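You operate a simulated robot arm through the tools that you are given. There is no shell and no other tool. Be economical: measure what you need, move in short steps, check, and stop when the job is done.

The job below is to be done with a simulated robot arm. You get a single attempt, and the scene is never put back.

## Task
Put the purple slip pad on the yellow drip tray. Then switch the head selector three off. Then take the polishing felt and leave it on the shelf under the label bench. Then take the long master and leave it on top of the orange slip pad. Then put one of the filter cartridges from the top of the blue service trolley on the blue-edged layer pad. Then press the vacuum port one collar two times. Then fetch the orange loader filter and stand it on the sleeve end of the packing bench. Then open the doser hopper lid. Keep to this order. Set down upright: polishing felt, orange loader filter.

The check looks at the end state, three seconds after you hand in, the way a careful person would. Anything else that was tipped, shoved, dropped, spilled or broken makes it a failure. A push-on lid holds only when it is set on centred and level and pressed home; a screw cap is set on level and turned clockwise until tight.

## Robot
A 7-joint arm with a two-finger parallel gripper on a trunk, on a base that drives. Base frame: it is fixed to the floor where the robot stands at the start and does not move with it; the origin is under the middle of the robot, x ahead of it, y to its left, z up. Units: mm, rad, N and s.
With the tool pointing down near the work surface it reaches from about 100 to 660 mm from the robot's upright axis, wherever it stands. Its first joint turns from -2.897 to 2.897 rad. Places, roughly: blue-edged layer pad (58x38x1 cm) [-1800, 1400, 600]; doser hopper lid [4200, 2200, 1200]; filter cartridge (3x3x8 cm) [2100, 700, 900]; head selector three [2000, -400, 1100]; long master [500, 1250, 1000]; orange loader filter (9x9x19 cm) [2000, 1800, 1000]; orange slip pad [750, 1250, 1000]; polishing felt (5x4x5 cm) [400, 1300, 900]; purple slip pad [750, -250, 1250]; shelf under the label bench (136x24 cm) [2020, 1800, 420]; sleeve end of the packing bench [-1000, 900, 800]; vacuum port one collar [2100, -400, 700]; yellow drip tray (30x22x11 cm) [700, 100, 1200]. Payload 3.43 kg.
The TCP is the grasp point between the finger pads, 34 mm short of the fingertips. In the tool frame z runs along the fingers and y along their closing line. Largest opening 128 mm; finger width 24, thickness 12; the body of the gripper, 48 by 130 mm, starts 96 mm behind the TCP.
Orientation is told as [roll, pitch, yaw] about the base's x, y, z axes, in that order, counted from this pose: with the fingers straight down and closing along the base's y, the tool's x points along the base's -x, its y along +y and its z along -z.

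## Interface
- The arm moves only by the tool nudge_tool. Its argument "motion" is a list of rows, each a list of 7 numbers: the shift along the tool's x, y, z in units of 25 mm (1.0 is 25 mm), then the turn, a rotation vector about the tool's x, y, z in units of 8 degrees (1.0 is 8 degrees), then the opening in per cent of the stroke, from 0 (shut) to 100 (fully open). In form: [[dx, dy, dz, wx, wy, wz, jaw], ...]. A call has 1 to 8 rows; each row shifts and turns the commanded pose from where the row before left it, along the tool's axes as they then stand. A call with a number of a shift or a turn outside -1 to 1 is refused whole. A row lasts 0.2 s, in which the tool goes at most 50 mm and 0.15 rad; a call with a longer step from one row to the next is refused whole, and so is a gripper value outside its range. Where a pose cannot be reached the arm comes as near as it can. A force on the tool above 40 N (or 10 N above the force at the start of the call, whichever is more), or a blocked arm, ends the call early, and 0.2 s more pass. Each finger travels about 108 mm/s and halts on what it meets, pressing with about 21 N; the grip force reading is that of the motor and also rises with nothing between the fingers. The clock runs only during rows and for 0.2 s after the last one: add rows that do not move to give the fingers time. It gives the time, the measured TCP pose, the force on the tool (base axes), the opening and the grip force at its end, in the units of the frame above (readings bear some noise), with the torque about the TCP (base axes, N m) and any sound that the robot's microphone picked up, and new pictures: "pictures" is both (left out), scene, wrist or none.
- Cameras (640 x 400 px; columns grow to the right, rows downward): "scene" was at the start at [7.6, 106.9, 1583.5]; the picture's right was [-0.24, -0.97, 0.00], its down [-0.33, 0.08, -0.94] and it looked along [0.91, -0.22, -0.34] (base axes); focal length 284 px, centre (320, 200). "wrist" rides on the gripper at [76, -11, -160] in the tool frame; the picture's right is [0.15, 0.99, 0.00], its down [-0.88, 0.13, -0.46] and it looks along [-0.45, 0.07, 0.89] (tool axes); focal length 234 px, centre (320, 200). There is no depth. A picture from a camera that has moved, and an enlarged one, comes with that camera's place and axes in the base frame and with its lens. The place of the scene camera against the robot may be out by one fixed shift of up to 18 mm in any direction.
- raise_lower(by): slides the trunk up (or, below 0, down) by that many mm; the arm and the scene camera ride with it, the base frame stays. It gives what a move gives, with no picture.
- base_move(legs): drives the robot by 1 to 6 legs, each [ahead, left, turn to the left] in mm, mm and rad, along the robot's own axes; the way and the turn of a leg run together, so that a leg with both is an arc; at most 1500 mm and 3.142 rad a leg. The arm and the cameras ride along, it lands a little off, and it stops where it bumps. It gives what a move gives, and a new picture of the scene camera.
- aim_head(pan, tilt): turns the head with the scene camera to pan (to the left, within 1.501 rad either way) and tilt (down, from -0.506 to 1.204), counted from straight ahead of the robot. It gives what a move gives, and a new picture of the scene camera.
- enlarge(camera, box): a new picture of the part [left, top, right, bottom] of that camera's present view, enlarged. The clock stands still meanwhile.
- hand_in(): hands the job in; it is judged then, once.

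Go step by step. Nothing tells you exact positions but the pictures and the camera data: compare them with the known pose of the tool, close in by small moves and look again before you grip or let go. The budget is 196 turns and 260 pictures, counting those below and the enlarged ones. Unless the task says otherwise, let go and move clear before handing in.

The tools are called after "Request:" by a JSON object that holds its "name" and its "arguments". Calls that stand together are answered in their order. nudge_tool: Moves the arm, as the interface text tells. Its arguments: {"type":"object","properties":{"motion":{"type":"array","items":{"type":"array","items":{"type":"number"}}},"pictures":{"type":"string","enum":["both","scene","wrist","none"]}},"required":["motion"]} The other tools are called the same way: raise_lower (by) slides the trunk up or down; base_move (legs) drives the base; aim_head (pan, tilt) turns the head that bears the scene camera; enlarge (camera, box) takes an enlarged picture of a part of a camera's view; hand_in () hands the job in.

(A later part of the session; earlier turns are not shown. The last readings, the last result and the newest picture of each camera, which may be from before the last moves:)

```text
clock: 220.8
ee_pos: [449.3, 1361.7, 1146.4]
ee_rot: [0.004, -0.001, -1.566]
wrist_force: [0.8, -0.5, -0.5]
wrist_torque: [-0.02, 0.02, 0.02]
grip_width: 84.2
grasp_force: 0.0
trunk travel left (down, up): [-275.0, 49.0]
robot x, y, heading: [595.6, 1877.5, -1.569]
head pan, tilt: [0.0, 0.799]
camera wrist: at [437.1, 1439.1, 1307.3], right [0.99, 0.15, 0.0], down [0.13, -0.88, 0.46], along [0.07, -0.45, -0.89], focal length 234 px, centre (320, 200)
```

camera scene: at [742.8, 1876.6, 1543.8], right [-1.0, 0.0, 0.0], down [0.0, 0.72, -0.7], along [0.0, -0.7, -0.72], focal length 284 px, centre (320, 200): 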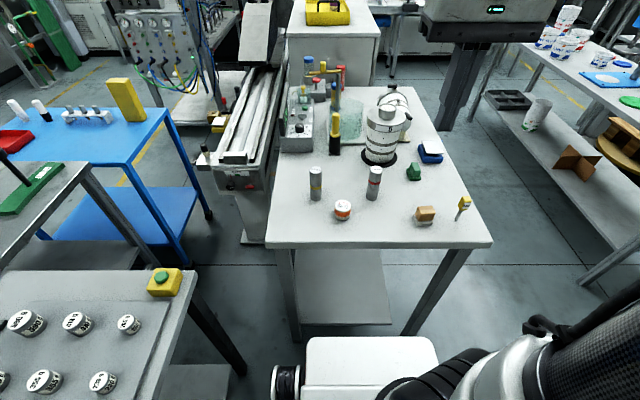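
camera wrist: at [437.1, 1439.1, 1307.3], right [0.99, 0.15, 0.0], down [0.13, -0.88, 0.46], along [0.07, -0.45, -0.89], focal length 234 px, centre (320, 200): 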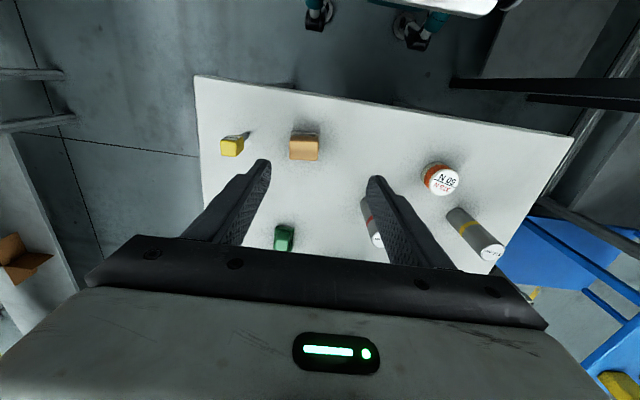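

The tan block is near (430, 1350). Descending toward it with alignment.

Request:
{"name": "nudge_tool", "arguments": {"motion": [[-0.2, -0.4, 0.9, 0, 0, 0, 66], [-0.2, -0.4, 0.9, 0, 0, 0, 66], [0, 0, 0.9, 0, 0, 0, 66], [0, 0, 0.9, 0, 0, 0, 66]], "pictures": "wrist"}}

Request:
{"name": "enlarge", "arguments": {"camera": "wrist", "box": [220, 60, 420, 185]}}

```text
clock: 221.8
ee_pos: [427.2, 1352.8, 1059.3]
ee_rot: [0.004, 0.0, -1.565]
wrist_force: [0.3, 0.3, -0.8]
wrist_torque: [-0.03, 0.0, 0.01]
grip_width: 84.6
grasp_force: 0.1
trunk travel left (down, up): [-275.0, 49.0]
robot x, y, heading: [596.6, 1876.2, -1.569]
head pan, tilt: [0.0, 0.799]
camera wrist: at [414.8, 1429.3, 1218.5], right [0.99, 0.15, 0.0], down [0.13, -0.88, 0.46], along [0.07, -0.45, -0.89], focal length 234 px, centre (320, 200)
```

wrist: 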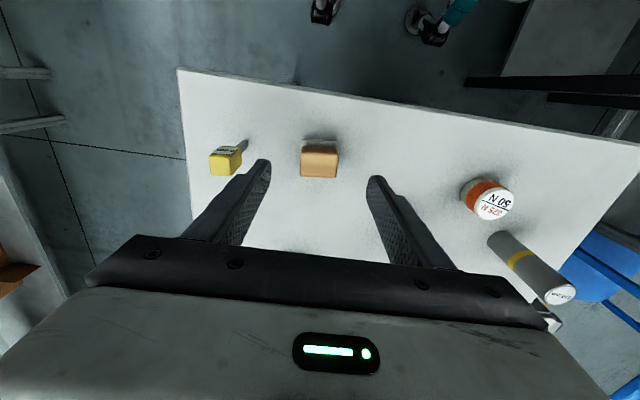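

```text
3.20 times, centred on (320, 122) of wrist
camera zoom: at [414.8, 1429.3, 1218.5], right [0.99, 0.15, 0.0], down [0.13, -0.88, 0.46], along [0.07, -0.45, -0.89], focal length 749 px, centre (320, 448)
```

zoom: 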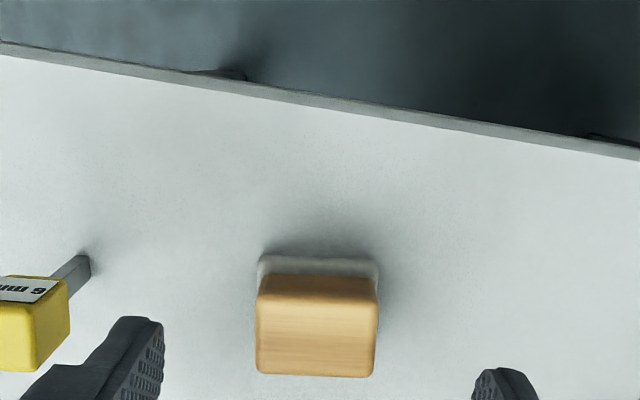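

This is the felt: a wood handle on a fuzzy base. It is aligned, so I'll descend until the fingertips overlap the handle and grip.

Request:
{"name": "nudge_tool", "arguments": {"motion": [[0, 0, 0.8, 0, 0, 0, 66], [0, 0, 0.8, 0, 0, 0, 66], [0, 0, 0.8, 0, 0, 0, 66], [0, 0, 0.6, 0, 0, 0, 66]], "pictures": "wrist"}}

```text
clock: 222.8
ee_pos: [427.4, 1352.8, 983.0]
ee_rot: [0.004, 0.0, -1.566]
wrist_force: [-0.2, 0.0, 0.8]
wrist_torque: [-0.01, -0.04, -0.01]
grip_width: 84.7
grasp_force: 0.1
trunk travel left (down, up): [-275.0, 49.0]
robot x, y, heading: [598.5, 1881.2, -1.568]
head pan, tilt: [0.0, 0.799]
camera wrist: at [415.7, 1428.9, 1142.4], right [0.99, 0.15, 0.0], down [0.13, -0.88, 0.46], along [0.07, -0.45, -0.89], focal length 234 px, centre (320, 200)
```

wrist: 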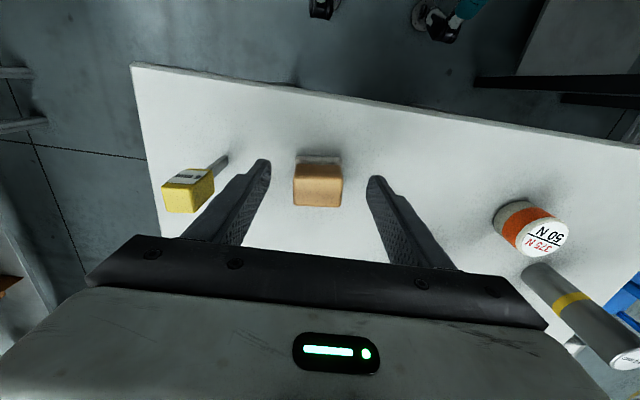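

The block top is more like z 958, so I'll go 20 mm lower, then close.

Request:
{"name": "nudge_tool", "arguments": {"motion": [[0, 0, 0.5, 0, 0, 0, 66], [0, 0, 0.3, 0, 0, 0, 66], [0, 0, 0, 0, 0, 0, 30], [0, 0, 0, 0, 0, 0, 15], [0, 0, 0, 0, 0, 0, 15]], "pictures": "wrist"}}

```text
clock: 224.0
ee_pos: [428.9, 1352.6, 963.5]
ee_rot: [0.004, -0.001, -1.565]
wrist_force: [0.6, 0.1, 0.0]
wrist_torque: [-0.01, 0.02, 0.03]
grip_width: 46.1
grasp_force: 20.8
trunk travel left (down, up): [-275.0, 49.0]
robot x, y, heading: [596.0, 1876.3, -1.569]
head pan, tilt: [0.0, 0.799]
camera wrist: at [416.4, 1429.1, 1122.8], right [0.99, 0.15, 0.0], down [0.13, -0.88, 0.46], along [0.07, -0.45, -0.89], focal length 234 px, centre (320, 200)
```

wrist: 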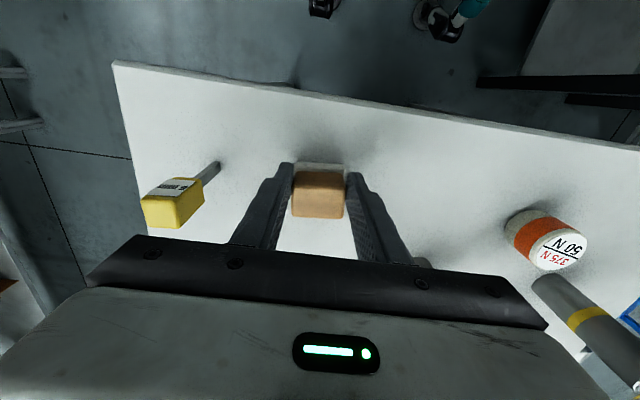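

Grip width implies the block's top is only a little above the tips, so I'll reopen, go 18 mm lower, and regrip more securely.

Request:
{"name": "nudge_tool", "arguments": {"motion": [[0, 0, 0, 0, 0, 0, 50], [0, 0, 0, 0, 0, 0, 55], [0, 0, 0.4, 0, 0, 0, 55], [0, 0, 0.35, 0, 0, 0, 55], [0, 0, 0, 0, 0, 0, 25], [0, 0, 0, 0, 0, 0, 15], [0, 0, 0, 0, 0, 0, 15]], "pictures": "wrist"}}

```text
clock: 225.6
ee_pos: [428.8, 1353.7, 943.3]
ee_rot: [0.004, 0.0, -1.565]
wrist_force: [0.1, 0.1, 0.1]
wrist_torque: [-0.01, 0.02, 0.01]
grip_width: 50.3
grasp_force: 21.3
trunk travel left (down, up): [-275.0, 49.0]
robot x, y, heading: [595.3, 1880.3, -1.57]
head pan, tilt: [0.0, 0.799]
camera wrist: at [416.8, 1429.4, 1103.6], right [0.99, 0.15, 0.0], down [0.13, -0.88, 0.46], along [0.07, -0.45, -0.89], focal length 234 px, centre (320, 200)
```

wrist: 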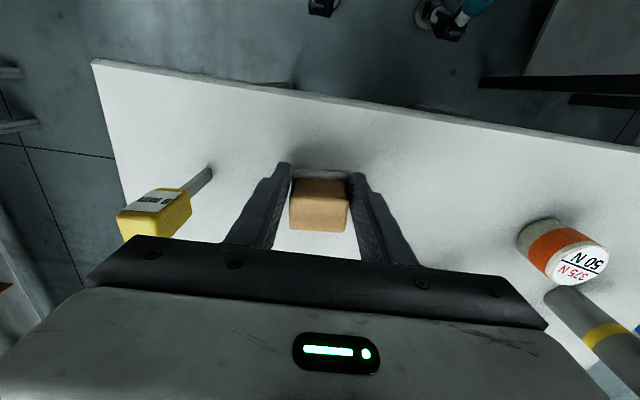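

The tips now hold the wider felt base; I'd rather hold the handle, so I'll regrip 10 mm higher and lift.

Request:
{"name": "nudge_tool", "arguments": {"motion": [[0, 0, 0, 0, 0, 0, 50], [0, 0, 0, 0, 0, 0, 52], [0, 0, -0.4, 0, 0, 0, 52], [0, 0, 0, 0, 0, 0, 25], [0, 0, 0, 0, 0, 0, 15], [0, 0, 0, 0, 0, 0, 15]], "pictures": "none"}}

Request:
{"name": "nudge_tool", "arguments": {"motion": [[0, 0, -0.4, 0, 0, 0, 15], [0, 0, -1, 0, 0, 0, 15], [0, 0, -1, 0, 0, 0, 15], [0, 0, -1, 0, 0, 0, 15]], "pictures": "wrist"}}

```text
clock: 227.0
ee_pos: [428.1, 1353.1, 954.4]
ee_rot: [0.003, -0.003, -1.566]
wrist_force: [0.7, -0.4, 3.6]
wrist_torque: [-0.13, 0.1, 0.02]
grip_width: 45.6
grasp_force: 21.1
trunk travel left (down, up): [-275.0, 49.0]
robot x, y, heading: [593.9, 1878.8, -1.572]
head pan, tilt: [0.0, 0.799]
```

```text
clock: 228.0
ee_pos: [428.2, 1353.6, 1040.0]
ee_rot: [0.003, 0.0, -1.565]
wrist_force: [-0.3, 0.6, -0.9]
wrist_torque: [-0.04, 0.01, -0.03]
grip_width: 45.9
grasp_force: 21.2
trunk travel left (down, up): [-275.0, 49.0]
robot x, y, heading: [595.6, 1877.2, -1.573]
head pan, tilt: [0.0, 0.799]
camera wrist: at [416.6, 1430.0, 1200.6], right [0.99, 0.15, 0.0], down [0.13, -0.88, 0.46], along [0.07, -0.45, -0.89], focal length 234 px, centre (320, 200)
```

wrist: 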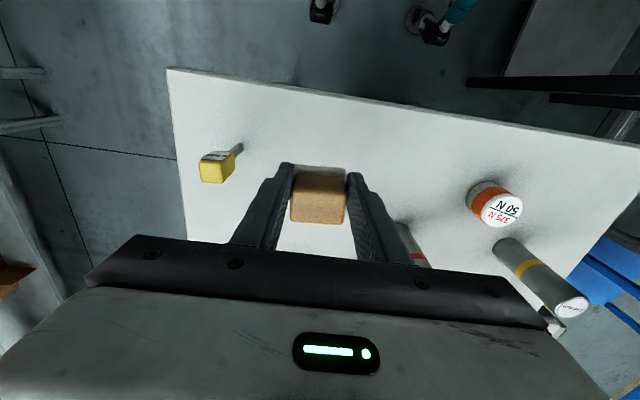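

Felt held. Raising and tucking the arm, then driving back to the aisle with it.

Request:
{"name": "nudge_tool", "arguments": {"motion": [[0, 0, -1, 0, 0, 0, 15], [0, 0, -1, 0, 0, 0, 15], [0.3, 0.5, -1, 0, 0, 0, 15], [0.7, 0.6, -1, 0, 0, 0, 15], [0.7, 0.6, -1, 0, 0, 0, 15], [0.7, 0.6, -1, 0, 0, 0, 15], [0.7, 0.6, -1, 0, 0, 0, 15], [0.7, 0.6, -1, 0, 0, 0, 15]], "pictures": "none"}}

Request:
{"name": "nudge_tool", "arguments": {"motion": [[0.7, 0.6, -1, 0, 0, 0, 15], [0.7, 0.6, -1, 0, 0, 0, 15], [0.6, 0.4, -1, 0, 0, 0, 15], [0, 0, -1, 0, 0, 0, 15]], "pictures": "none"}}

Request:
{"name": "base_move", "arguments": {"legs": [[-1500, 0, 0.0], [-120, 0, 0], [0, 640, 0], [-630, 0, 0]]}}

```text
clock: 229.8
ee_pos: [512.6, 1448.9, 1237.6]
ee_rot: [0.003, 0.0, -1.565]
wrist_force: [-1.1, 0.5, -0.9]
wrist_torque: [0.04, 0.0, 0.01]
grip_width: 45.5
grasp_force: 20.6
trunk travel left (down, up): [-275.0, 49.0]
robot x, y, heading: [598.1, 1877.3, -1.568]
head pan, tilt: [0.0, 0.799]
```

```text
clock: 230.8
ee_pos: [554.0, 1499.1, 1341.4]
ee_rot: [0.003, 0.001, -1.567]
wrist_force: [-0.4, 1.4, -0.7]
wrist_torque: [0.02, 0.02, 0.0]
grip_width: 45.4
grasp_force: 21.0
trunk travel left (down, up): [-275.0, 49.0]
robot x, y, heading: [593.2, 1876.4, -1.564]
head pan, tilt: [0.0, 0.799]
```

```text
clock: 248.3
ee_pos: [1194.6, 3737.4, 1341.1]
ee_rot: [0.003, -0.002, -1.545]
wrist_force: [0.7, -0.3, -0.7]
wrist_torque: [-0.01, 0.0, -0.02]
grip_width: 45.3
grasp_force: 21.1
trunk travel left (down, up): [-275.0, 49.0]
robot x, y, heading: [1230.9, 4117.4, -1.552]
head pan, tilt: [0.0, 0.799]
camera scene: at [1375.6, 4119.9, 1543.8], right [-1.0, -0.02, 0.0], down [-0.01, 0.72, -0.7], along [0.01, -0.7, -0.72], focal length 284 px, centre (320, 200)
```

scene: 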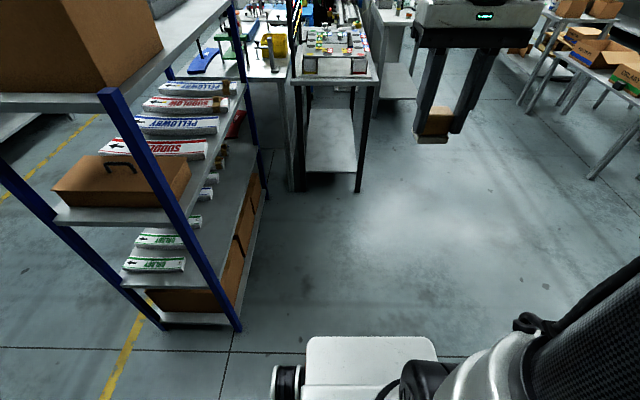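

Continuing into the aisle and turning to face the label bench.

Request:
{"name": "base_move", "arguments": {"legs": [[0, 0, -0.018], [0, 1500, 0], [0, 300, 0], [1500, 0, 0], [800, 0, 0], [0, 0, -1.571]]}}

Request:
{"name": "aim_head", "arguments": {"pan": 0.1, "tilt": 0.5}}

```text
clock: 280.9
ee_pos: [2637.0, 1873.3, 1339.9]
ee_rot: [0.004, -0.001, -3.111]
wrist_force: [0.7, -0.5, -0.3]
wrist_torque: [-0.01, 0.0, 0.02]
grip_width: 45.0
grasp_force: 20.8
trunk travel left (down, up): [-275.0, 49.0]
robot x, y, heading: [3016.7, 1838.4, -3.122]
head pan, tilt: [0.0, 0.799]
camera scene: at [3038.0, 1690.2, 1543.8], right [-0.02, 1.0, 0.0], down [0.72, 0.02, -0.7], along [-0.7, -0.02, -0.72], focal length 284 px, centre (320, 200)
```

scene: 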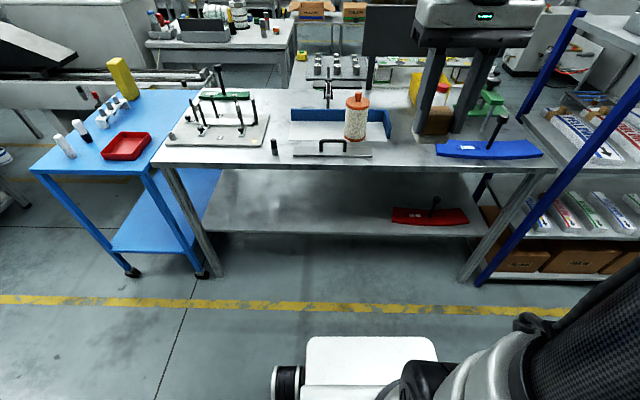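

```text
clock: 281.7
ee_pos: [2636.3, 1874.4, 1341.3]
ee_rot: [0.004, 0.001, -3.111]
wrist_force: [0.0, -0.4, -0.7]
wrist_torque: [0.0, 0.0, 0.02]
grip_width: 45.0
grasp_force: 20.8
trunk travel left (down, up): [-275.0, 49.0]
robot x, y, heading: [3018.0, 1838.0, -3.12]
head pan, tilt: [0.099, 0.499]
camera scene: at [3028.4, 1680.9, 1569.7], right [-0.12, 0.99, 0.0], down [0.48, 0.06, -0.88], along [-0.87, -0.11, -0.48], focal length 284 px, centre (320, 200)
```

scene: 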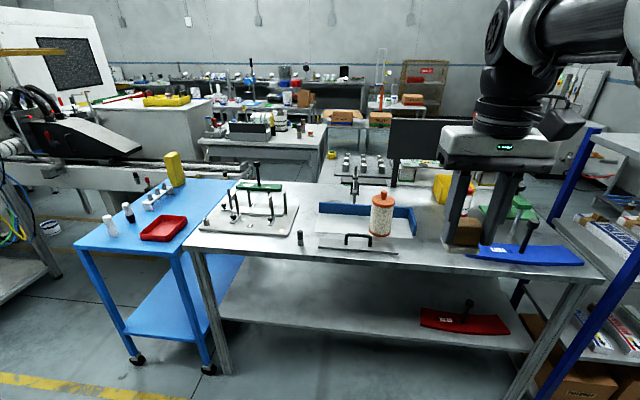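

The shelf sits about z 420 under the bench top, too tight for a vertical tool. I'll regrasp the felt with a tilted tool on a free spot of the bench top, so I'm moving closer to look at that spot.

Request:
{"name": "base_move", "arguments": {"legs": [[380, -60, -0.02]]}}

Request:
{"name": "nudge_tool", "arguments": {"motion": [[-1, -0.3, 0.5, 0, 0, 0, 15], [-1, -0.3, 0.5, 0, 0, 0, 15], [-1, -0.3, 0.5, 0, 0, 0, 15], [-1, -0.3, 0.5, 0, 0, 0, 15], [-0.6, -0.3, 0.5, 0, 0, 0, 15]]}}

```text
clock: 284.1
ee_pos: [2263.8, 1939.7, 1341.1]
ee_rot: [0.004, 0.0, -3.135]
wrist_force: [0.6, -0.3, -0.7]
wrist_torque: [-0.01, -0.03, 0.03]
grip_width: 45.4
grasp_force: 20.6
trunk travel left (down, up): [-275.0, 49.0]
robot x, y, heading: [2642.3, 1893.5, -3.14]
head pan, tilt: [0.099, 0.499]
camera scene: at [2650.0, 1737.7, 1569.8], right [-0.1, 0.99, 0.0], down [0.48, 0.05, -0.88], along [-0.87, -0.09, -0.48], focal length 284 px, centre (320, 200)
```

scene: 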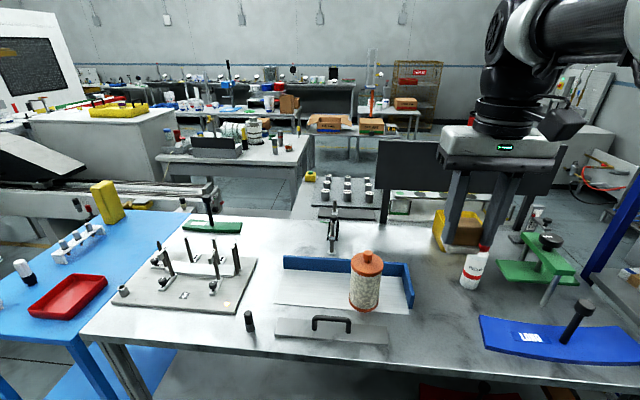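

```text
clock: 285.3
ee_pos: [2147.1, 1975.9, 1278.6]
ee_rot: [0.004, -0.001, -3.134]
wrist_force: [-0.4, -0.3, 0.3]
wrist_torque: [0.02, -0.04, 0.01]
grip_width: 45.1
grasp_force: 20.8
trunk travel left (down, up): [-275.0, 49.0]
robot x, y, heading: [2643.5, 1898.4, -3.137]
head pan, tilt: [0.099, 0.499]
camera scene: at [2650.1, 1737.7, 1569.8], right [-0.1, 0.99, 0.0], down [0.48, 0.05, -0.88], along [-0.87, -0.09, -0.48], focal length 284 px, centre (320, 200)
camera wrist: at [2224.0, 1988.3, 1438.7], right [0.15, -0.99, 0.0], down [-0.88, -0.13, 0.46], along [-0.45, -0.07, -0.89], focal length 234 px, centre (320, 200)
```

scene: 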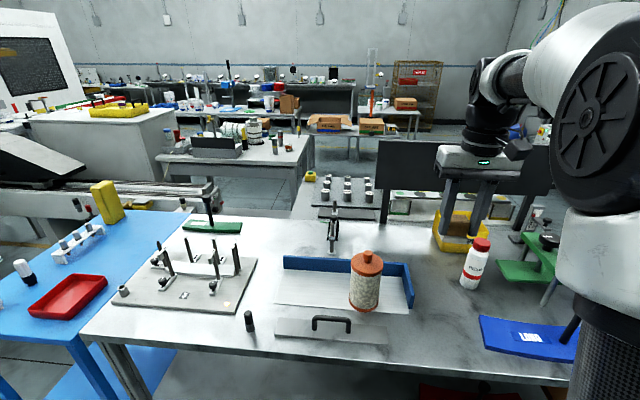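
wrist: 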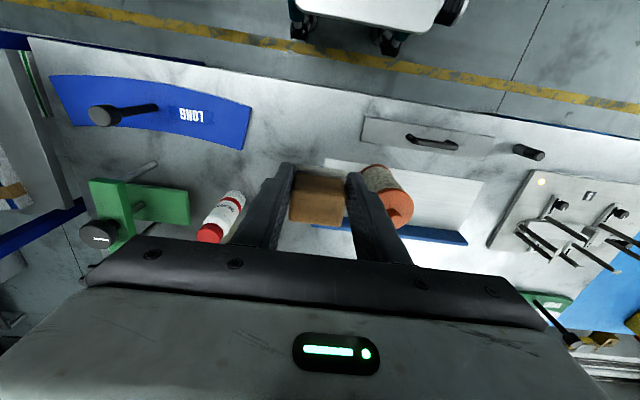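

There's a free patch around (2110, 2010) between the blue blade and the steel plate. Lowering the felt there.

Request:
{"name": "nudge_tool", "arguments": {"motion": [[-0.5, -0.45, 1, 0, 0, 0, 15], [-0.5, -0.45, 1, 0, 0, 0, 15], [-0.5, -0.45, 1, 0, 0, 0, 15], [0, 0, 1, 0, 0, 0, 15], [0, 0, 1, 0, 0, 0, 15], [0, 0, 1, 0, 0, 0, 15], [0, 0, 1, 0, 0, 0, 15], [0, 0, 1, 0, 0, 0, 15]], "pictures": "none"}}

Request:
{"name": "nudge_tool", "arguments": {"motion": [[0, 0, 1, 0, 0, 0, 15], [0, 0, 1, 0, 0, 0, 15], [0, 0, 1, 0, 0, 0, 15]]}}

```text
clock: 287.1
ee_pos: [2111.3, 2008.8, 1077.2]
ee_rot: [0.005, -0.001, -3.137]
wrist_force: [0.7, -0.6, 0.1]
wrist_torque: [0.02, 0.01, -0.04]
grip_width: 45.5
grasp_force: 21.2
trunk travel left (down, up): [-275.0, 49.0]
robot x, y, heading: [2647.4, 1896.0, -3.14]
head pan, tilt: [0.099, 0.499]
```

```text
clock: 287.9
ee_pos: [2110.4, 2007.3, 1003.1]
ee_rot: [0.003, 0.001, -3.136]
wrist_force: [-0.8, 0.5, -0.4]
wrist_torque: [0.03, -0.03, 0.0]
grip_width: 45.1
grasp_force: 20.9
trunk travel left (down, up): [-275.0, 49.0]
robot x, y, heading: [2643.2, 1900.0, -3.139]
head pan, tilt: [0.099, 0.499]
camera scene: at [2650.2, 1737.7, 1569.8], right [-0.1, 0.99, 0.0], down [0.48, 0.05, -0.88], along [-0.87, -0.09, -0.48], focal length 284 px, centre (320, 200)
camera wrist: at [2186.1, 2020.1, 1162.7], right [0.15, -0.99, 0.0], down [-0.88, -0.13, 0.46], along [-0.45, -0.07, -0.89], focal length 234 px, centre (320, 200)
```

scene: 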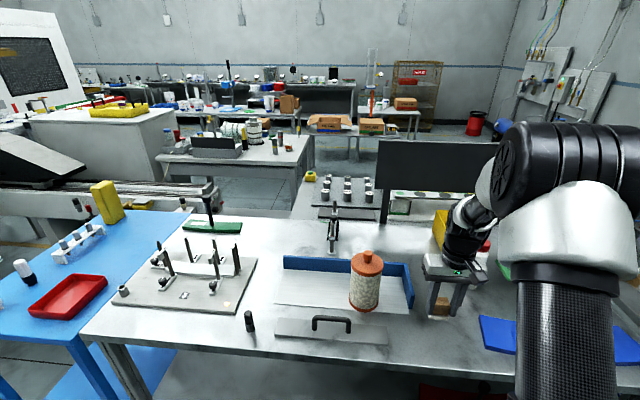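
wrist: 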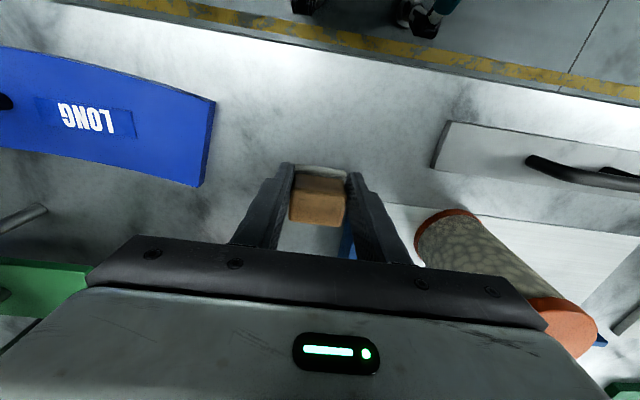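

Clear of the filter. Lowering to contact.

Request:
{"name": "nudge_tool", "arguments": {"motion": [[0, 0, 0.8, 0, 0, 0, 15], [0, 0, 0.8, 0, 0, 0, 15], [0, 0, 0.5, 0, 0, 0, 15], [0, 0, 0.4, 0, 0, 0, 15]], "pictures": "none"}}

Request:
{"name": "enlarge", "arguments": {"camera": "scene", "box": [380, 240, 508, 320]}}

```text
clock: 289.0
ee_pos: [2109.0, 2007.3, 946.7]
ee_rot: [0.001, -0.006, -3.135]
wrist_force: [5.4, -1.5, 16.6]
wrist_torque: [0.06, -0.19, -0.05]
grip_width: 45.3
grasp_force: 20.9
trunk travel left (down, up): [-275.0, 49.0]
robot x, y, heading: [2642.0, 1899.3, -3.144]
head pan, tilt: [0.099, 0.499]
stopped in row 4: the force on the tool passed its limit at 49 N (the readings are from after the stop); the commanded pose is now the measured one
```

```text
5.00 times, centred on (444, 280) of scene
camera zoom: at [2652.4, 1737.1, 1569.8], right [-0.1, 0.99, 0.0], down [0.48, 0.05, -0.88], along [-0.87, -0.09, -0.48], focal length 1418 px, centre (-300, -200)
```

zoom: 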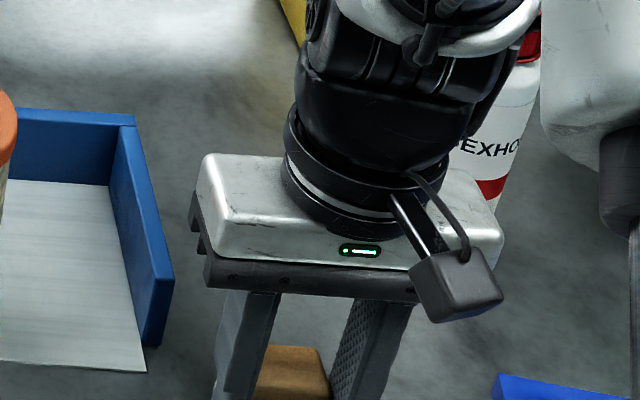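

It's standing on the bench (top at about z 898). Releasing, lifting, and tilting the tool 40° for the regrasp.

Request:
{"name": "nudge_tool", "arguments": {"motion": [[0, 0, -0.12, 0, 0, 0, 15], [0, 0, 0, 0, 0, 0, 40], [0, 0, 0, 0, 0, 0, 58], [0, 0, -1, 0, 0, 0, 58], [0, 0, -1, 0, 0, 0, 58], [0, 0, -1, 0, 0, 0, 58], [0, 0, -0.5, 0, 0, 0, 58]], "pictures": "none"}}

Request:
{"name": "nudge_tool", "arguments": {"motion": [[0, 0, 0, 0, -1, 0, 58], [0, 0, 0, 0, -1, 0, 58], [0, 0, 0, 0, -1, 0, 58], [0, 0, 0, 0, -1, 0, 58], [0, 0, 0, 0, -1, 0, 58]], "pictures": "wrist"}}

```text
clock: 290.6
ee_pos: [2109.1, 2007.8, 1037.6]
ee_rot: [0.004, -0.005, -3.135]
wrist_force: [0.1, 0.6, -0.6]
wrist_torque: [0.02, 0.03, -0.02]
grip_width: 74.5
grasp_force: 0.0
trunk travel left (down, up): [-275.0, 49.0]
robot x, y, heading: [2643.3, 1900.0, -3.142]
head pan, tilt: [0.099, 0.499]
```

```text
clock: 291.8
ee_pos: [2107.4, 2007.4, 1036.1]
ee_rot: [0.003, -0.707, -3.136]
wrist_force: [-0.4, 0.2, 0.1]
wrist_torque: [0.04, -0.02, -0.04]
grip_width: 74.2
grasp_force: 0.0
trunk travel left (down, up): [-275.0, 49.0]
robot x, y, heading: [2642.8, 1895.2, -3.143]
head pan, tilt: [0.099, 0.499]
camera wrist: at [2270.0, 2020.3, 1109.1], right [0.12, -0.99, -0.09], down [-0.37, -0.13, 0.92], along [-0.92, -0.07, -0.39], focal length 234 px, centre (320, 200)
```

wrist: 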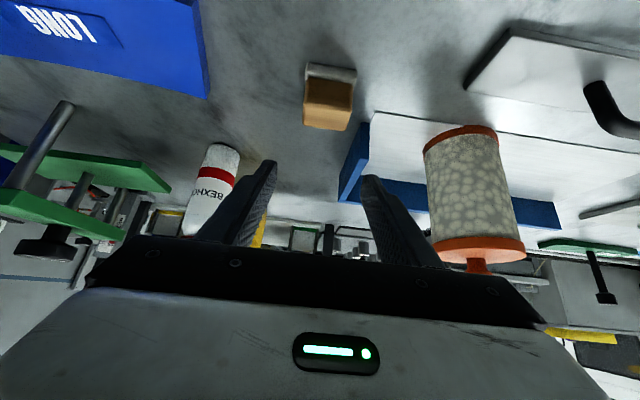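

The felt stands upright. Descending straight down with the tilted tool, then gripping.

Request:
{"name": "nudge_tool", "arguments": {"motion": [[0.65, 0, 0.76, 0, 0, 0, 58], [0.65, 0, 0.76, 0, 0, 0, 58], [0.65, 0, 0.76, 0, 0, 0, 58]], "pictures": "wrist"}}

```text
clock: 292.6
ee_pos: [2107.5, 2006.5, 961.2]
ee_rot: [0.005, -0.705, -3.138]
wrist_force: [1.2, 0.3, -0.3]
wrist_torque: [0.01, 0.01, 0.0]
grip_width: 74.3
grasp_force: 0.0
trunk travel left (down, up): [-275.0, 49.0]
robot x, y, heading: [2642.5, 1899.0, -3.136]
head pan, tilt: [0.099, 0.499]
camera wrist: at [2269.6, 2020.0, 1034.8], right [0.12, -0.99, -0.09], down [-0.38, -0.13, 0.92], along [-0.92, -0.07, -0.39], focal length 234 px, centre (320, 200)
```

wrist: 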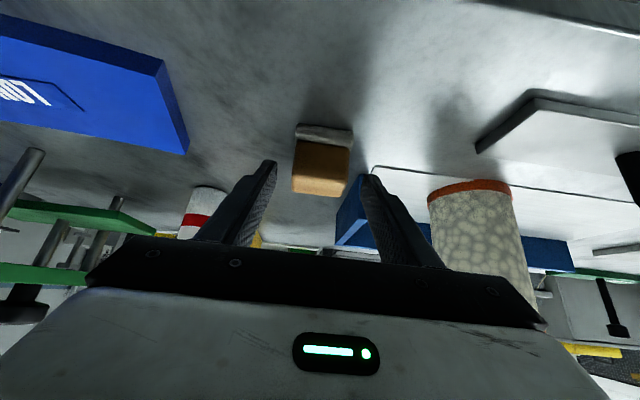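

Lowering the last 22 mm and gripping.

Request:
{"name": "nudge_tool", "arguments": {"motion": [[0.42, 0, 0.8, 0, 0, 0, 58], [0, 0, 0, 0, 0, 0, 35], [0, 0, 0, 0, 0, 0, 15], [0, 0, 0, 0, 0, 0, 15]], "pictures": "wrist"}}

```text
clock: 293.6
ee_pos: [2103.3, 2006.2, 938.8]
ee_rot: [0.004, -0.705, -3.139]
wrist_force: [0.1, 0.3, 0.1]
wrist_torque: [-0.01, 0.0, 0.0]
grip_width: 49.1
grasp_force: 21.7
trunk travel left (down, up): [-275.0, 49.0]
robot x, y, heading: [2641.6, 1894.9, -3.143]
head pan, tilt: [0.099, 0.499]
camera wrist: at [2264.8, 2018.6, 1012.8], right [0.12, -0.99, -0.09], down [-0.38, -0.13, 0.92], along [-0.92, -0.07, -0.39], focal length 234 px, centre (320, 200)
```

wrist: 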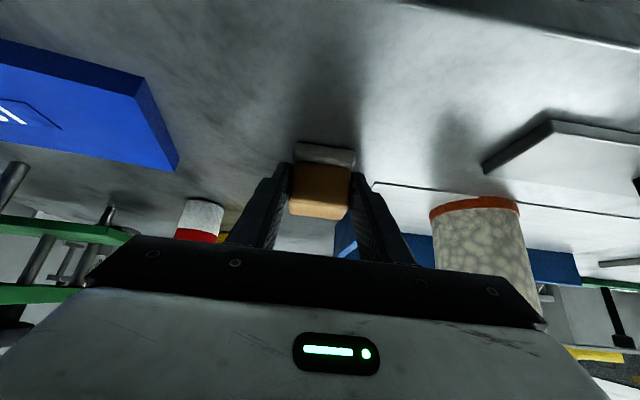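

The tips caught the wider base again; I'll regrip 8 mm higher on the handle and lift.

Request:
{"name": "nudge_tool", "arguments": {"motion": [[0, 0, 0, 0, 0, 0, 50], [0, 0, 0, 0, 0, 0, 52], [-0.2, 0, -0.24, 0, 0, 0, 52], [0, 0, 0, 0, 0, 0, 25], [0, 0, 0, 0, 0, 0, 15], [0, 0, 0, 0, 0, 0, 15]], "pictures": "none"}}

Request:
{"name": "nudge_tool", "arguments": {"motion": [[-0.65, 0, -0.76, 0, 0, 0, 15], [-0.65, 0, -0.76, 0, 0, 0, 15], [-0.65, 0, -0.76, 0, 0, 0, 15], [-0.65, 0, -0.76, 0, 0, 0, 15]], "pictures": "wrist"}}

```text
clock: 295.0
ee_pos: [2103.4, 2006.2, 946.5]
ee_rot: [0.004, -0.702, -3.135]
wrist_force: [-0.2, -1.1, 1.9]
wrist_torque: [0.04, 0.08, 0.04]
grip_width: 45.1
grasp_force: 20.4
trunk travel left (down, up): [-275.0, 49.0]
robot x, y, heading: [2644.7, 1895.4, -3.141]
head pan, tilt: [0.099, 0.499]
```

```text
clock: 296.0
ee_pos: [2103.3, 2006.6, 1047.6]
ee_rot: [0.003, -0.703, -3.138]
wrist_force: [0.1, -0.6, -0.8]
wrist_torque: [0.0, -0.01, 0.02]
grip_width: 45.5
grasp_force: 21.0
trunk travel left (down, up): [-275.0, 49.0]
robot x, y, heading: [2639.8, 1900.4, -3.14]
head pan, tilt: [0.099, 0.499]
camera wrist: at [2264.0, 2019.0, 1120.1], right [0.12, -0.99, -0.09], down [-0.38, -0.13, 0.92], along [-0.92, -0.07, -0.39], focal length 234 px, centre (320, 200)
```

wrist: 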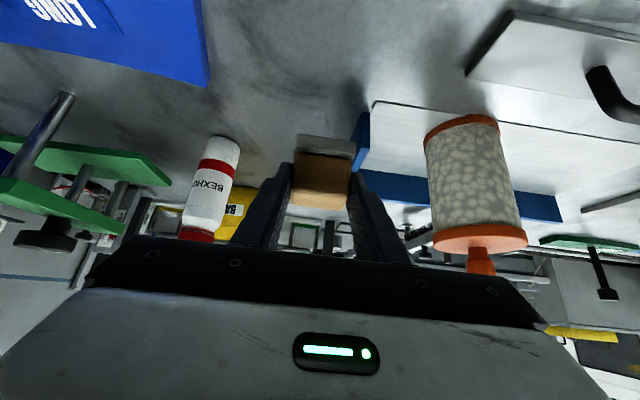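

Held at the handle with the felt's bottom 48 mm below the TCP. I'll back away from the bench, shift left of the red blade on the shelf, and lower the trunk.

Request:
{"name": "base_move", "arguments": {"legs": [[-270, 0, 0], [0, 170, 0]]}}

Request:
{"name": "raise_lower", "arguments": {"by": -275}}

Request:
{"name": "nudge_tool", "arguments": {"motion": [[0.65, 0, 0.76, 0, 0, 0, 15], [0.65, 0, 0.76, 0, 0, 0, 15], [0.65, 0, 0.76, 0, 0, 0, 15], [0.65, 0, 0.76, 0, 0, 0, 15], [0.65, 0, 0.76, 0, 0, 0, 15], [0.65, 0, 0.76, 0, 0, 0, 15], [0.65, 0, 0.76, 0, 0, 0, 15]], "pictures": "scene"}}

```text
clock: 299.8
ee_pos: [2370.2, 1835.0, 1047.2]
ee_rot: [0.005, -0.704, -3.137]
wrist_force: [-0.6, 0.5, -0.2]
wrist_torque: [0.0, -0.02, 0.03]
grip_width: 45.3
grasp_force: 21.5
trunk travel left (down, up): [-275.0, 49.0]
robot x, y, heading: [2910.6, 1730.3, -3.142]
head pan, tilt: [0.099, 0.499]
camera scene: at [2918.4, 1566.8, 1569.8], right [-0.1, 0.99, 0.0], down [0.48, 0.05, -0.88], along [-0.87, -0.09, -0.48], focal length 284 px, centre (320, 200)
```

scene: 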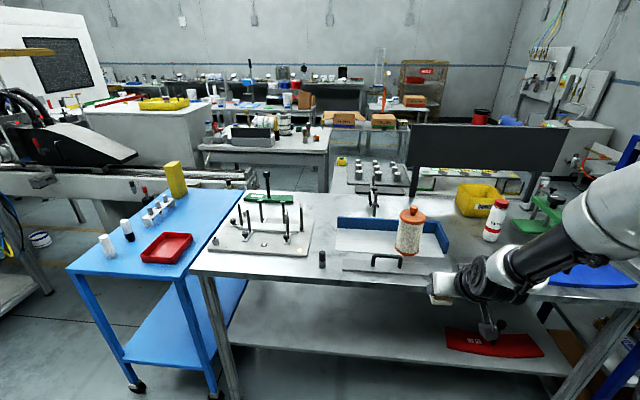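

```text
clock: 302.5
ee_pos: [2370.0, 1834.3, 772.2]
ee_rot: [0.002, -0.704, -3.137]
wrist_force: [0.5, -0.2, -0.1]
wrist_torque: [0.0, -0.01, -0.01]
grip_width: 45.2
grasp_force: 20.7
trunk travel left (down, up): [0.0, 324.0]
robot x, y, heading: [2913.7, 1723.7, -3.138]
head pan, tilt: [0.099, 0.499]
```

```text
clock: 304.1
ee_pos: [2370.3, 1835.1, 596.8]
ee_rot: [0.002, -0.704, -3.135]
wrist_force: [-0.1, 0.1, -1.0]
wrist_torque: [0.02, -0.01, -0.03]
grip_width: 45.1
grasp_force: 20.8
trunk travel left (down, up): [0.0, 324.0]
robot x, y, heading: [2916.8, 1725.1, -3.14]
head pan, tilt: [0.099, 0.499]
camera scene: at [2918.6, 1566.9, 1294.8], right [-0.1, 0.99, 0.0], down [0.48, 0.05, -0.88], along [-0.87, -0.09, -0.48], focal length 284 px, centre (320, 200)
```

scene: 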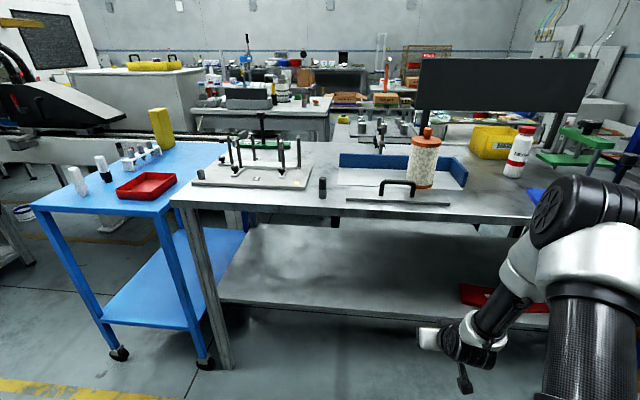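

I need the shelf height more precisely, so I'll look with the wrist camera before going in.

Request:
{"name": "nudge_tool", "arguments": {"motion": [[0, 0, 0, 0, 0, 0, 15]], "pictures": "wrist"}}

Request:
{"name": "enlarge", "arguments": {"camera": "scene", "box": [340, 190, 580, 340]}}

```text
clock: 304.5
ee_pos: [2370.0, 1835.0, 596.7]
ee_rot: [0.004, -0.703, -3.136]
wrist_force: [0.1, 0.7, -0.8]
wrist_torque: [0.01, -0.02, 0.02]
grip_width: 45.3
grasp_force: 20.4
trunk travel left (down, up): [0.0, 324.0]
robot x, y, heading: [2911.3, 1726.7, -3.142]
head pan, tilt: [0.099, 0.499]
camera wrist: at [2531.2, 1848.1, 669.1], right [0.12, -0.99, -0.09], down [-0.38, -0.13, 0.92], along [-0.92, -0.08, -0.39], focal length 234 px, centre (320, 200)
```

wrist: 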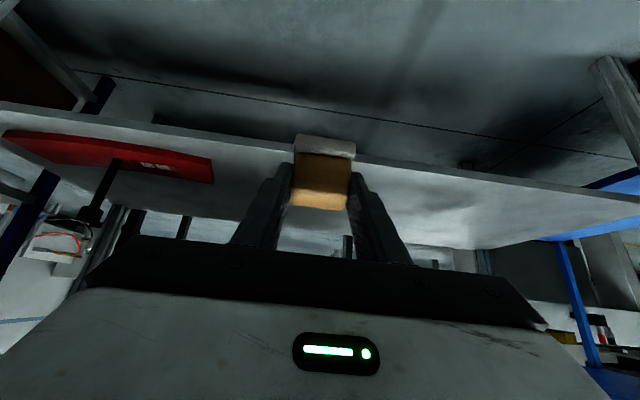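

```text
2.67 times, centred on (460, 265) of scene
camera zoom: at [2918.4, 1566.9, 1294.8], right [-0.1, 0.99, 0.0], down [0.48, 0.05, -0.88], along [-0.87, -0.09, -0.48], focal length 756 px, centre (-53, 27)
```

zoom: 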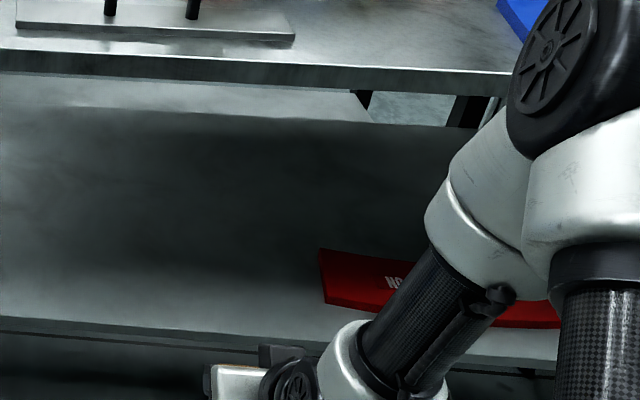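

The shelf top comes out at z≈440 with its front edge at x≈2186. I'll lower to TCP z 560 and drive the base in.

Request:
{"name": "nudge_tool", "arguments": {"motion": [[0.5, 0, 0.57, 0, 0, 0, 15], [0.5, 0, 0.57, 0, 0, 0, 15]], "pictures": "none"}}

Request:
{"name": "base_move", "arguments": {"legs": [[265, 0, 0]]}}

Request:
{"name": "nudge_tool", "arguments": {"motion": [[0.33, 0, 0.38, 0, 0, 0, 15], [0.33, 0, 0.38, 0, 0, 0, 15]], "pictures": "wrist"}}

```text
clock: 305.1
ee_pos: [2371.1, 1833.1, 558.6]
ee_rot: [0.002, -0.704, -3.136]
wrist_force: [-0.3, 0.1, -0.7]
wrist_torque: [0.01, -0.03, -0.04]
grip_width: 45.2
grasp_force: 20.9
trunk travel left (down, up): [0.0, 324.0]
robot x, y, heading: [2912.7, 1728.7, -3.14]
head pan, tilt: [0.099, 0.499]
```

```text
clock: 307.0
ee_pos: [2109.0, 1830.4, 558.4]
ee_rot: [0.002, -0.705, -3.131]
wrist_force: [1.1, 0.3, -1.7]
wrist_torque: [-0.03, -0.04, 0.01]
grip_width: 45.2
grasp_force: 20.8
trunk travel left (down, up): [0.0, 324.0]
robot x, y, heading: [2648.2, 1726.6, -3.135]
head pan, tilt: [0.099, 0.499]
camera scene: at [2656.7, 1565.8, 1294.8], right [-0.11, 0.99, 0.0], down [0.48, 0.05, -0.88], along [-0.87, -0.09, -0.48], focal length 284 px, centre (320, 200)
```

scene: 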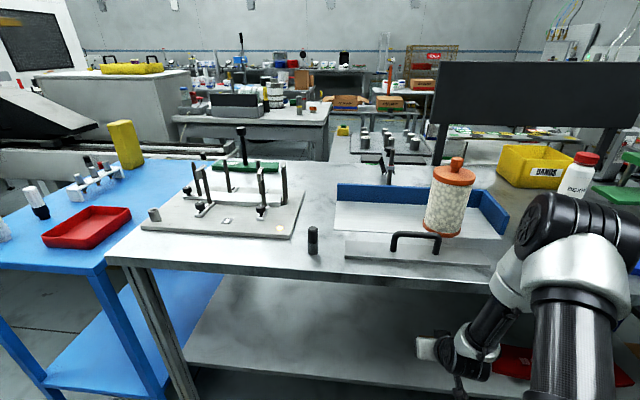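

```text
clock: 307.6
ee_pos: [2109.1, 1830.0, 534.1]
ee_rot: [0.003, -0.706, -3.133]
wrist_force: [-0.1, 0.3, -1.2]
wrist_torque: [0.03, -0.04, -0.01]
grip_width: 45.4
grasp_force: 21.1
trunk travel left (down, up): [0.0, 324.0]
robot x, y, heading: [2649.7, 1723.4, -3.132]
head pan, tilt: [0.099, 0.499]
camera wrist: at [2269.2, 1844.4, 606.9], right [0.12, -0.99, -0.09], down [-0.37, -0.13, 0.92], along [-0.92, -0.08, -0.39], focal length 234 px, centre (320, 200)
```

wrist: 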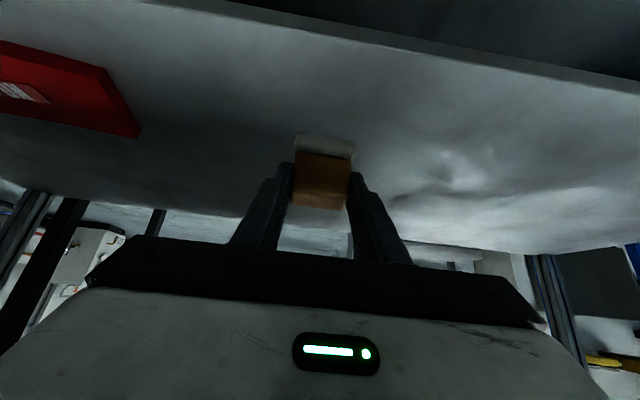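

The felt is over the shelf, clear of the red blade. Lowering gently to contact.

Request:
{"name": "nudge_tool", "arguments": {"motion": [[0.4, 0, 0.46, 0, 0, 0, 15], [0.33, 0, 0.38, 0, 0, 0, 15], [0.13, 0, 0.15, 0, 0, 0, 15], [0.13, 0, 0.15, 0, 0, 0, 15], [0.13, 0, 0.15, 0, 0, 0, 15], [0.13, 0, 0.15, 0, 0, 0, 15]], "pictures": "wrist"}}

```text
clock: 309.0
ee_pos: [2109.7, 1830.3, 485.0]
ee_rot: [0.004, -0.702, -3.132]
wrist_force: [0.1, 0.1, -1.1]
wrist_torque: [0.0, -0.02, 0.03]
grip_width: 45.3
grasp_force: 21.6
trunk travel left (down, up): [0.0, 324.0]
robot x, y, heading: [2652.0, 1726.5, -3.134]
head pan, tilt: [0.099, 0.499]
camera wrist: at [2270.7, 1844.1, 557.9], right [0.12, -0.99, -0.09], down [-0.38, -0.13, 0.92], along [-0.92, -0.08, -0.39], focal length 234 px, centre (320, 200)
```

wrist: 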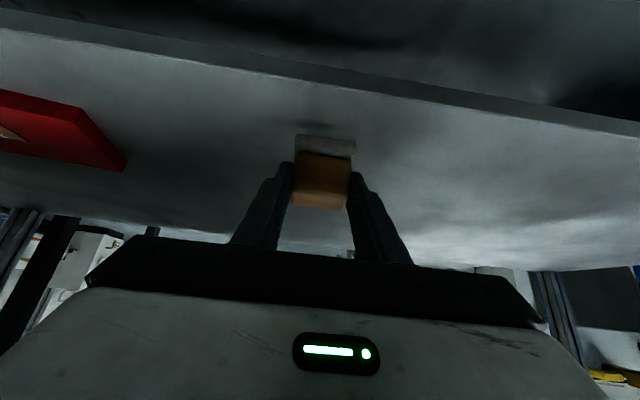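

No contact yet; continuing in small steps.

Request:
{"name": "nudge_tool", "arguments": {"motion": [[0.13, 0, 0.15, 0, 0, 0, 15], [0.13, 0, 0.15, 0, 0, 0, 15], [0.13, 0, 0.15, 0, 0, 0, 15], [0.13, 0, 0.15, 0, 0, 0, 15], [0.13, 0, 0.15, 0, 0, 0, 15], [0.13, 0, 0.15, 0, 0, 0, 15]], "pictures": "wrist"}}

```text
clock: 310.2
ee_pos: [2105.6, 1830.2, 466.8]
ee_rot: [0.002, -0.716, -3.131]
wrist_force: [5.1, -0.2, 19.4]
wrist_torque: [0.01, -0.23, 0.01]
grip_width: 45.1
grasp_force: 20.4
trunk travel left (down, up): [0.0, 324.0]
robot x, y, heading: [2652.2, 1725.3, -3.133]
head pan, tilt: [0.099, 0.499]
stopped in row 5: the force on the tool passed its limit at 46 N (the readings are from after the stop); the commanded pose is now the measured one
camera wrist: at [2268.8, 1844.4, 538.4], right [0.12, -0.99, -0.09], down [-0.36, -0.13, 0.92], along [-0.92, -0.08, -0.38], focal length 234 px, centre (320, 200)
```

wrist: 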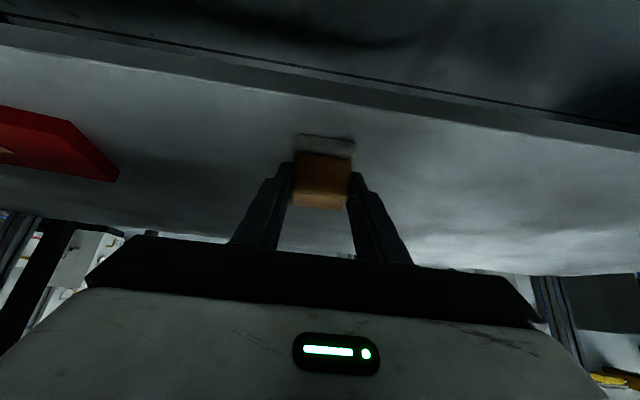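

Contact with the shelf. Easing off, releasing, and withdrawing along the tool axis.

Request:
{"name": "nudge_tool", "arguments": {"motion": [[-0.03, 0, -0.05, 0, 0, 0, 15], [0, 0, 0, 0, 0, 0, 40], [0, 0, 0, 0, 0, 0, 58], [0, 0, -0.6, 0, 0, 0, 60], [0, 0, -0.8, 0, 0, 0, 60], [0, 0, -0.8, 0, 0, 0, 60], [0.3, 0, -0.5, 0, 0, 0, 60]], "pictures": "wrist"}}

```text
clock: 311.8
ee_pos: [2158.2, 1830.8, 511.9]
ee_rot: [0.004, -0.71, -3.131]
wrist_force: [-0.1, 0.5, -1.1]
wrist_torque: [-0.01, 0.01, 0.02]
grip_width: 76.9
grasp_force: 0.1
trunk travel left (down, up): [0.0, 324.0]
robot x, y, heading: [2646.2, 1724.5, -3.132]
head pan, tilt: [0.099, 0.499]
camera wrist: at [2320.1, 1844.9, 583.6], right [0.12, -0.99, -0.09], down [-0.37, -0.13, 0.92], along [-0.92, -0.08, -0.38], focal length 234 px, centre (320, 200)
```

wrist: 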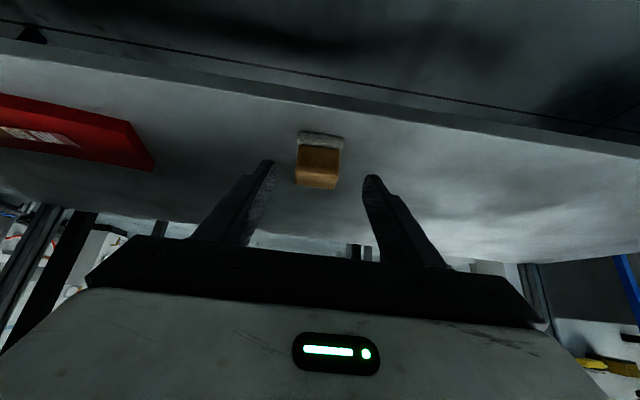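

Felt is upright on the shelf. Backing out, raising the trunk, and returning the tool to vertical for travel.

Request:
{"name": "base_move", "arguments": {"legs": [[-340, 0, -0.01]]}}

Request:
{"name": "raise_lower", "arguments": {"by": 290}}

Request:
{"name": "nudge_tool", "arguments": {"motion": [[-0.65, 0, -0.76, 0, 0, 0, 50], [-0.65, 0, -0.76, 0, 1, 0, 40], [-0.5, 0, -0.8, 0, 1, 0, 20], [-0.3, 0, -0.9, 0, 1, 0, 0], [0, 0, -1, 0, 1, 0, 0], [0, 0, -1, 0, 1, 0, 0], [0.5, 0.3, -1, 0, 0.06, 0, 0], [0.5, 0.3, -1, 0, 0, 0, 0]], "pictures": "none"}}

Request:
{"name": "nudge_tool", "arguments": {"motion": [[0.5, 0.3, -1, 0, 0, 0, 0], [0.5, 0.3, -1, 0, 0, 0, 0], [0.5, 0.3, -1, 0, 0, 0, 0], [0.5, 0.3, -1, 0, 0, 0, 0], [0.5, 0.3, -1, 0, 0, 0, 0], [0, 0, -1, 0, 0, 0, 0], [0, 0, -1, 0, 0, 0, 0]], "pictures": "none"}}

```text
clock: 314.0
ee_pos: [2500.5, 1836.4, 511.2]
ee_rot: [0.004, -0.707, 3.141]
wrist_force: [0.7, -0.2, -0.2]
wrist_torque: [0.0, -0.01, 0.01]
grip_width: 76.7
grasp_force: 0.0
trunk travel left (down, up): [0.0, 324.0]
robot x, y, heading: [2990.3, 1725.6, 3.136]
head pan, tilt: [0.099, 0.499]
camera scene: at [2996.4, 1565.9, 1294.8], right [-0.09, 1.0, 0.0], down [0.48, 0.04, -0.88], along [-0.87, -0.08, -0.48], focal length 284 px, centre (320, 200)
```

scene: 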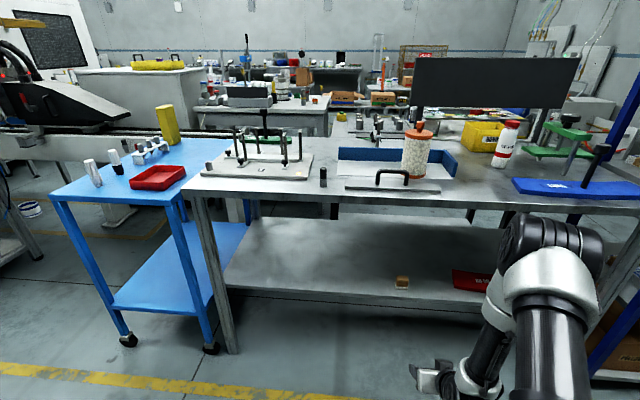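

```text
clock: 316.9
ee_pos: [2501.4, 1837.5, 800.7]
ee_rot: [0.002, -0.709, 3.14]
wrist_force: [-0.3, 0.8, 0.0]
wrist_torque: [-0.01, -0.02, 0.0]
grip_width: 76.7
grasp_force: 0.0
trunk travel left (down, up): [-290.0, 34.0]
robot x, y, heading: [2990.9, 1726.2, 3.132]
head pan, tilt: [0.099, 0.499]
```

```text
clock: 318.8
ee_pos: [2540.6, 1821.1, 996.8]
ee_rot: [0.002, -0.002, -3.142]
wrist_force: [-0.3, 0.4, 0.0]
wrist_torque: [0.0, 0.02, -0.01]
grip_width: 0.2
grasp_force: 21.1
trunk travel left (down, up): [-290.0, 34.0]
robot x, y, heading: [2990.4, 1723.7, 3.138]
head pan, tilt: [0.099, 0.499]
```

```text
clock: 320.4
ee_pos: [2602.4, 1783.2, 1170.5]
ee_rot: [0.001, -0.003, -3.14]
wrist_force: [-0.7, 0.1, 0.3]
wrist_torque: [-0.03, 0.0, 0.01]
grip_width: 0.2
grasp_force: 21.4
trunk travel left (down, up): [-290.0, 34.0]
robot x, y, heading: [2990.3, 1723.0, 3.134]
head pan, tilt: [0.099, 0.499]
```

Driving back to the bench's left end for the long master.

Request:
{"name": "base_move", "arguments": {"legs": [[0, 0, 1.575], [-1500, 0, 0], [-910, 0, 0], [0, -1500, 0], [0, -250, 0], [640, 0, 0]]}}

```text
clock: 356.6
ee_pos: [1178.0, 3210.5, 1171.5]
ee_rot: [0.001, -0.003, -1.61]
wrist_force: [0.1, 0.5, 0.0]
wrist_torque: [-0.01, -0.04, 0.01]
grip_width: 0.0
grasp_force: 20.9
trunk travel left (down, up): [-290.0, 34.0]
robot x, y, heading: [1252.5, 3596.5, -1.611]
head pan, tilt: [0.099, 0.499]
camera scene: at [1408.1, 3578.0, 1584.8], right [-1.0, -0.05, 0.0], down [-0.03, 0.48, -0.88], along [0.05, -0.88, -0.48], focal length 284 px, centre (320, 200)
```

scene: 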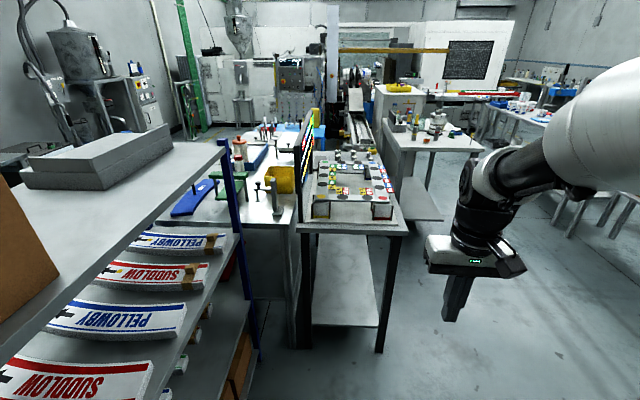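

Correcting heading and finishing the approach to the bench end.

Request:
{"name": "base_move", "arguments": {"legs": [[0, 0, 0.04], [0, -640, 0], [1500, 0, 0], [190, 0, 0]]}}

Request:
{"name": "aim_head", "arguments": {"pan": 0.0, "tilt": 0.8}}

```text
clock: 371.7
ee_pos: [553.8, 1537.3, 1171.4]
ee_rot: [0.002, -0.002, -1.555]
wrist_force: [0.1, 0.0, 0.5]
wrist_torque: [0.0, -0.02, -0.04]
grip_width: 0.2
grasp_force: 21.1
trunk travel left (down, up): [-290.0, 34.0]
robot x, y, heading: [606.9, 1923.2, -1.566]
head pan, tilt: [0.099, 0.499]
camera scene: at [763.4, 1915.6, 1584.7], right [-0.99, -0.11, 0.0], down [-0.05, 0.48, -0.88], along [0.1, -0.87, -0.48], focal length 284 px, centre (320, 200)
```

scene: 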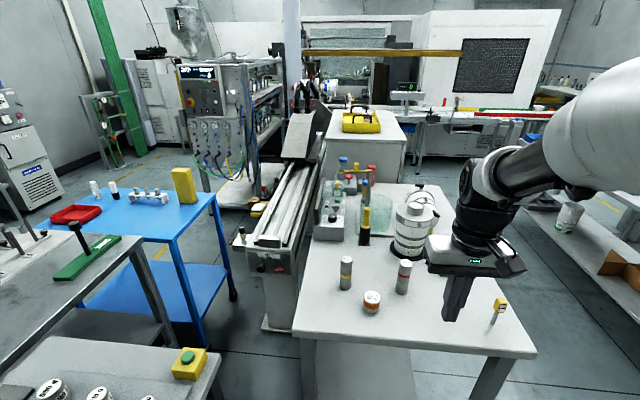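

```text
clock: 372.5
ee_pos: [552.9, 1536.5, 1171.1]
ee_rot: [0.003, -0.003, -1.553]
wrist_force: [0.8, 0.4, 0.9]
wrist_torque: [-0.02, 0.05, 0.02]
grip_width: 0.0
grasp_force: 20.9
trunk travel left (down, up): [-290.0, 34.0]
robot x, y, heading: [605.7, 1923.4, -1.564]
head pan, tilt: [0.0, 0.799]
camera scene: at [754.3, 1925.8, 1558.9], right [-1.0, -0.01, 0.0], down [-0.01, 0.72, -0.7], along [0.01, -0.7, -0.72], focal length 284 px, centre (320, 200)
```

scene: 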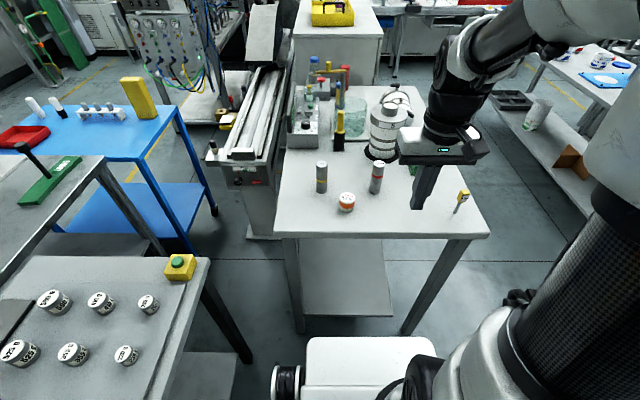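

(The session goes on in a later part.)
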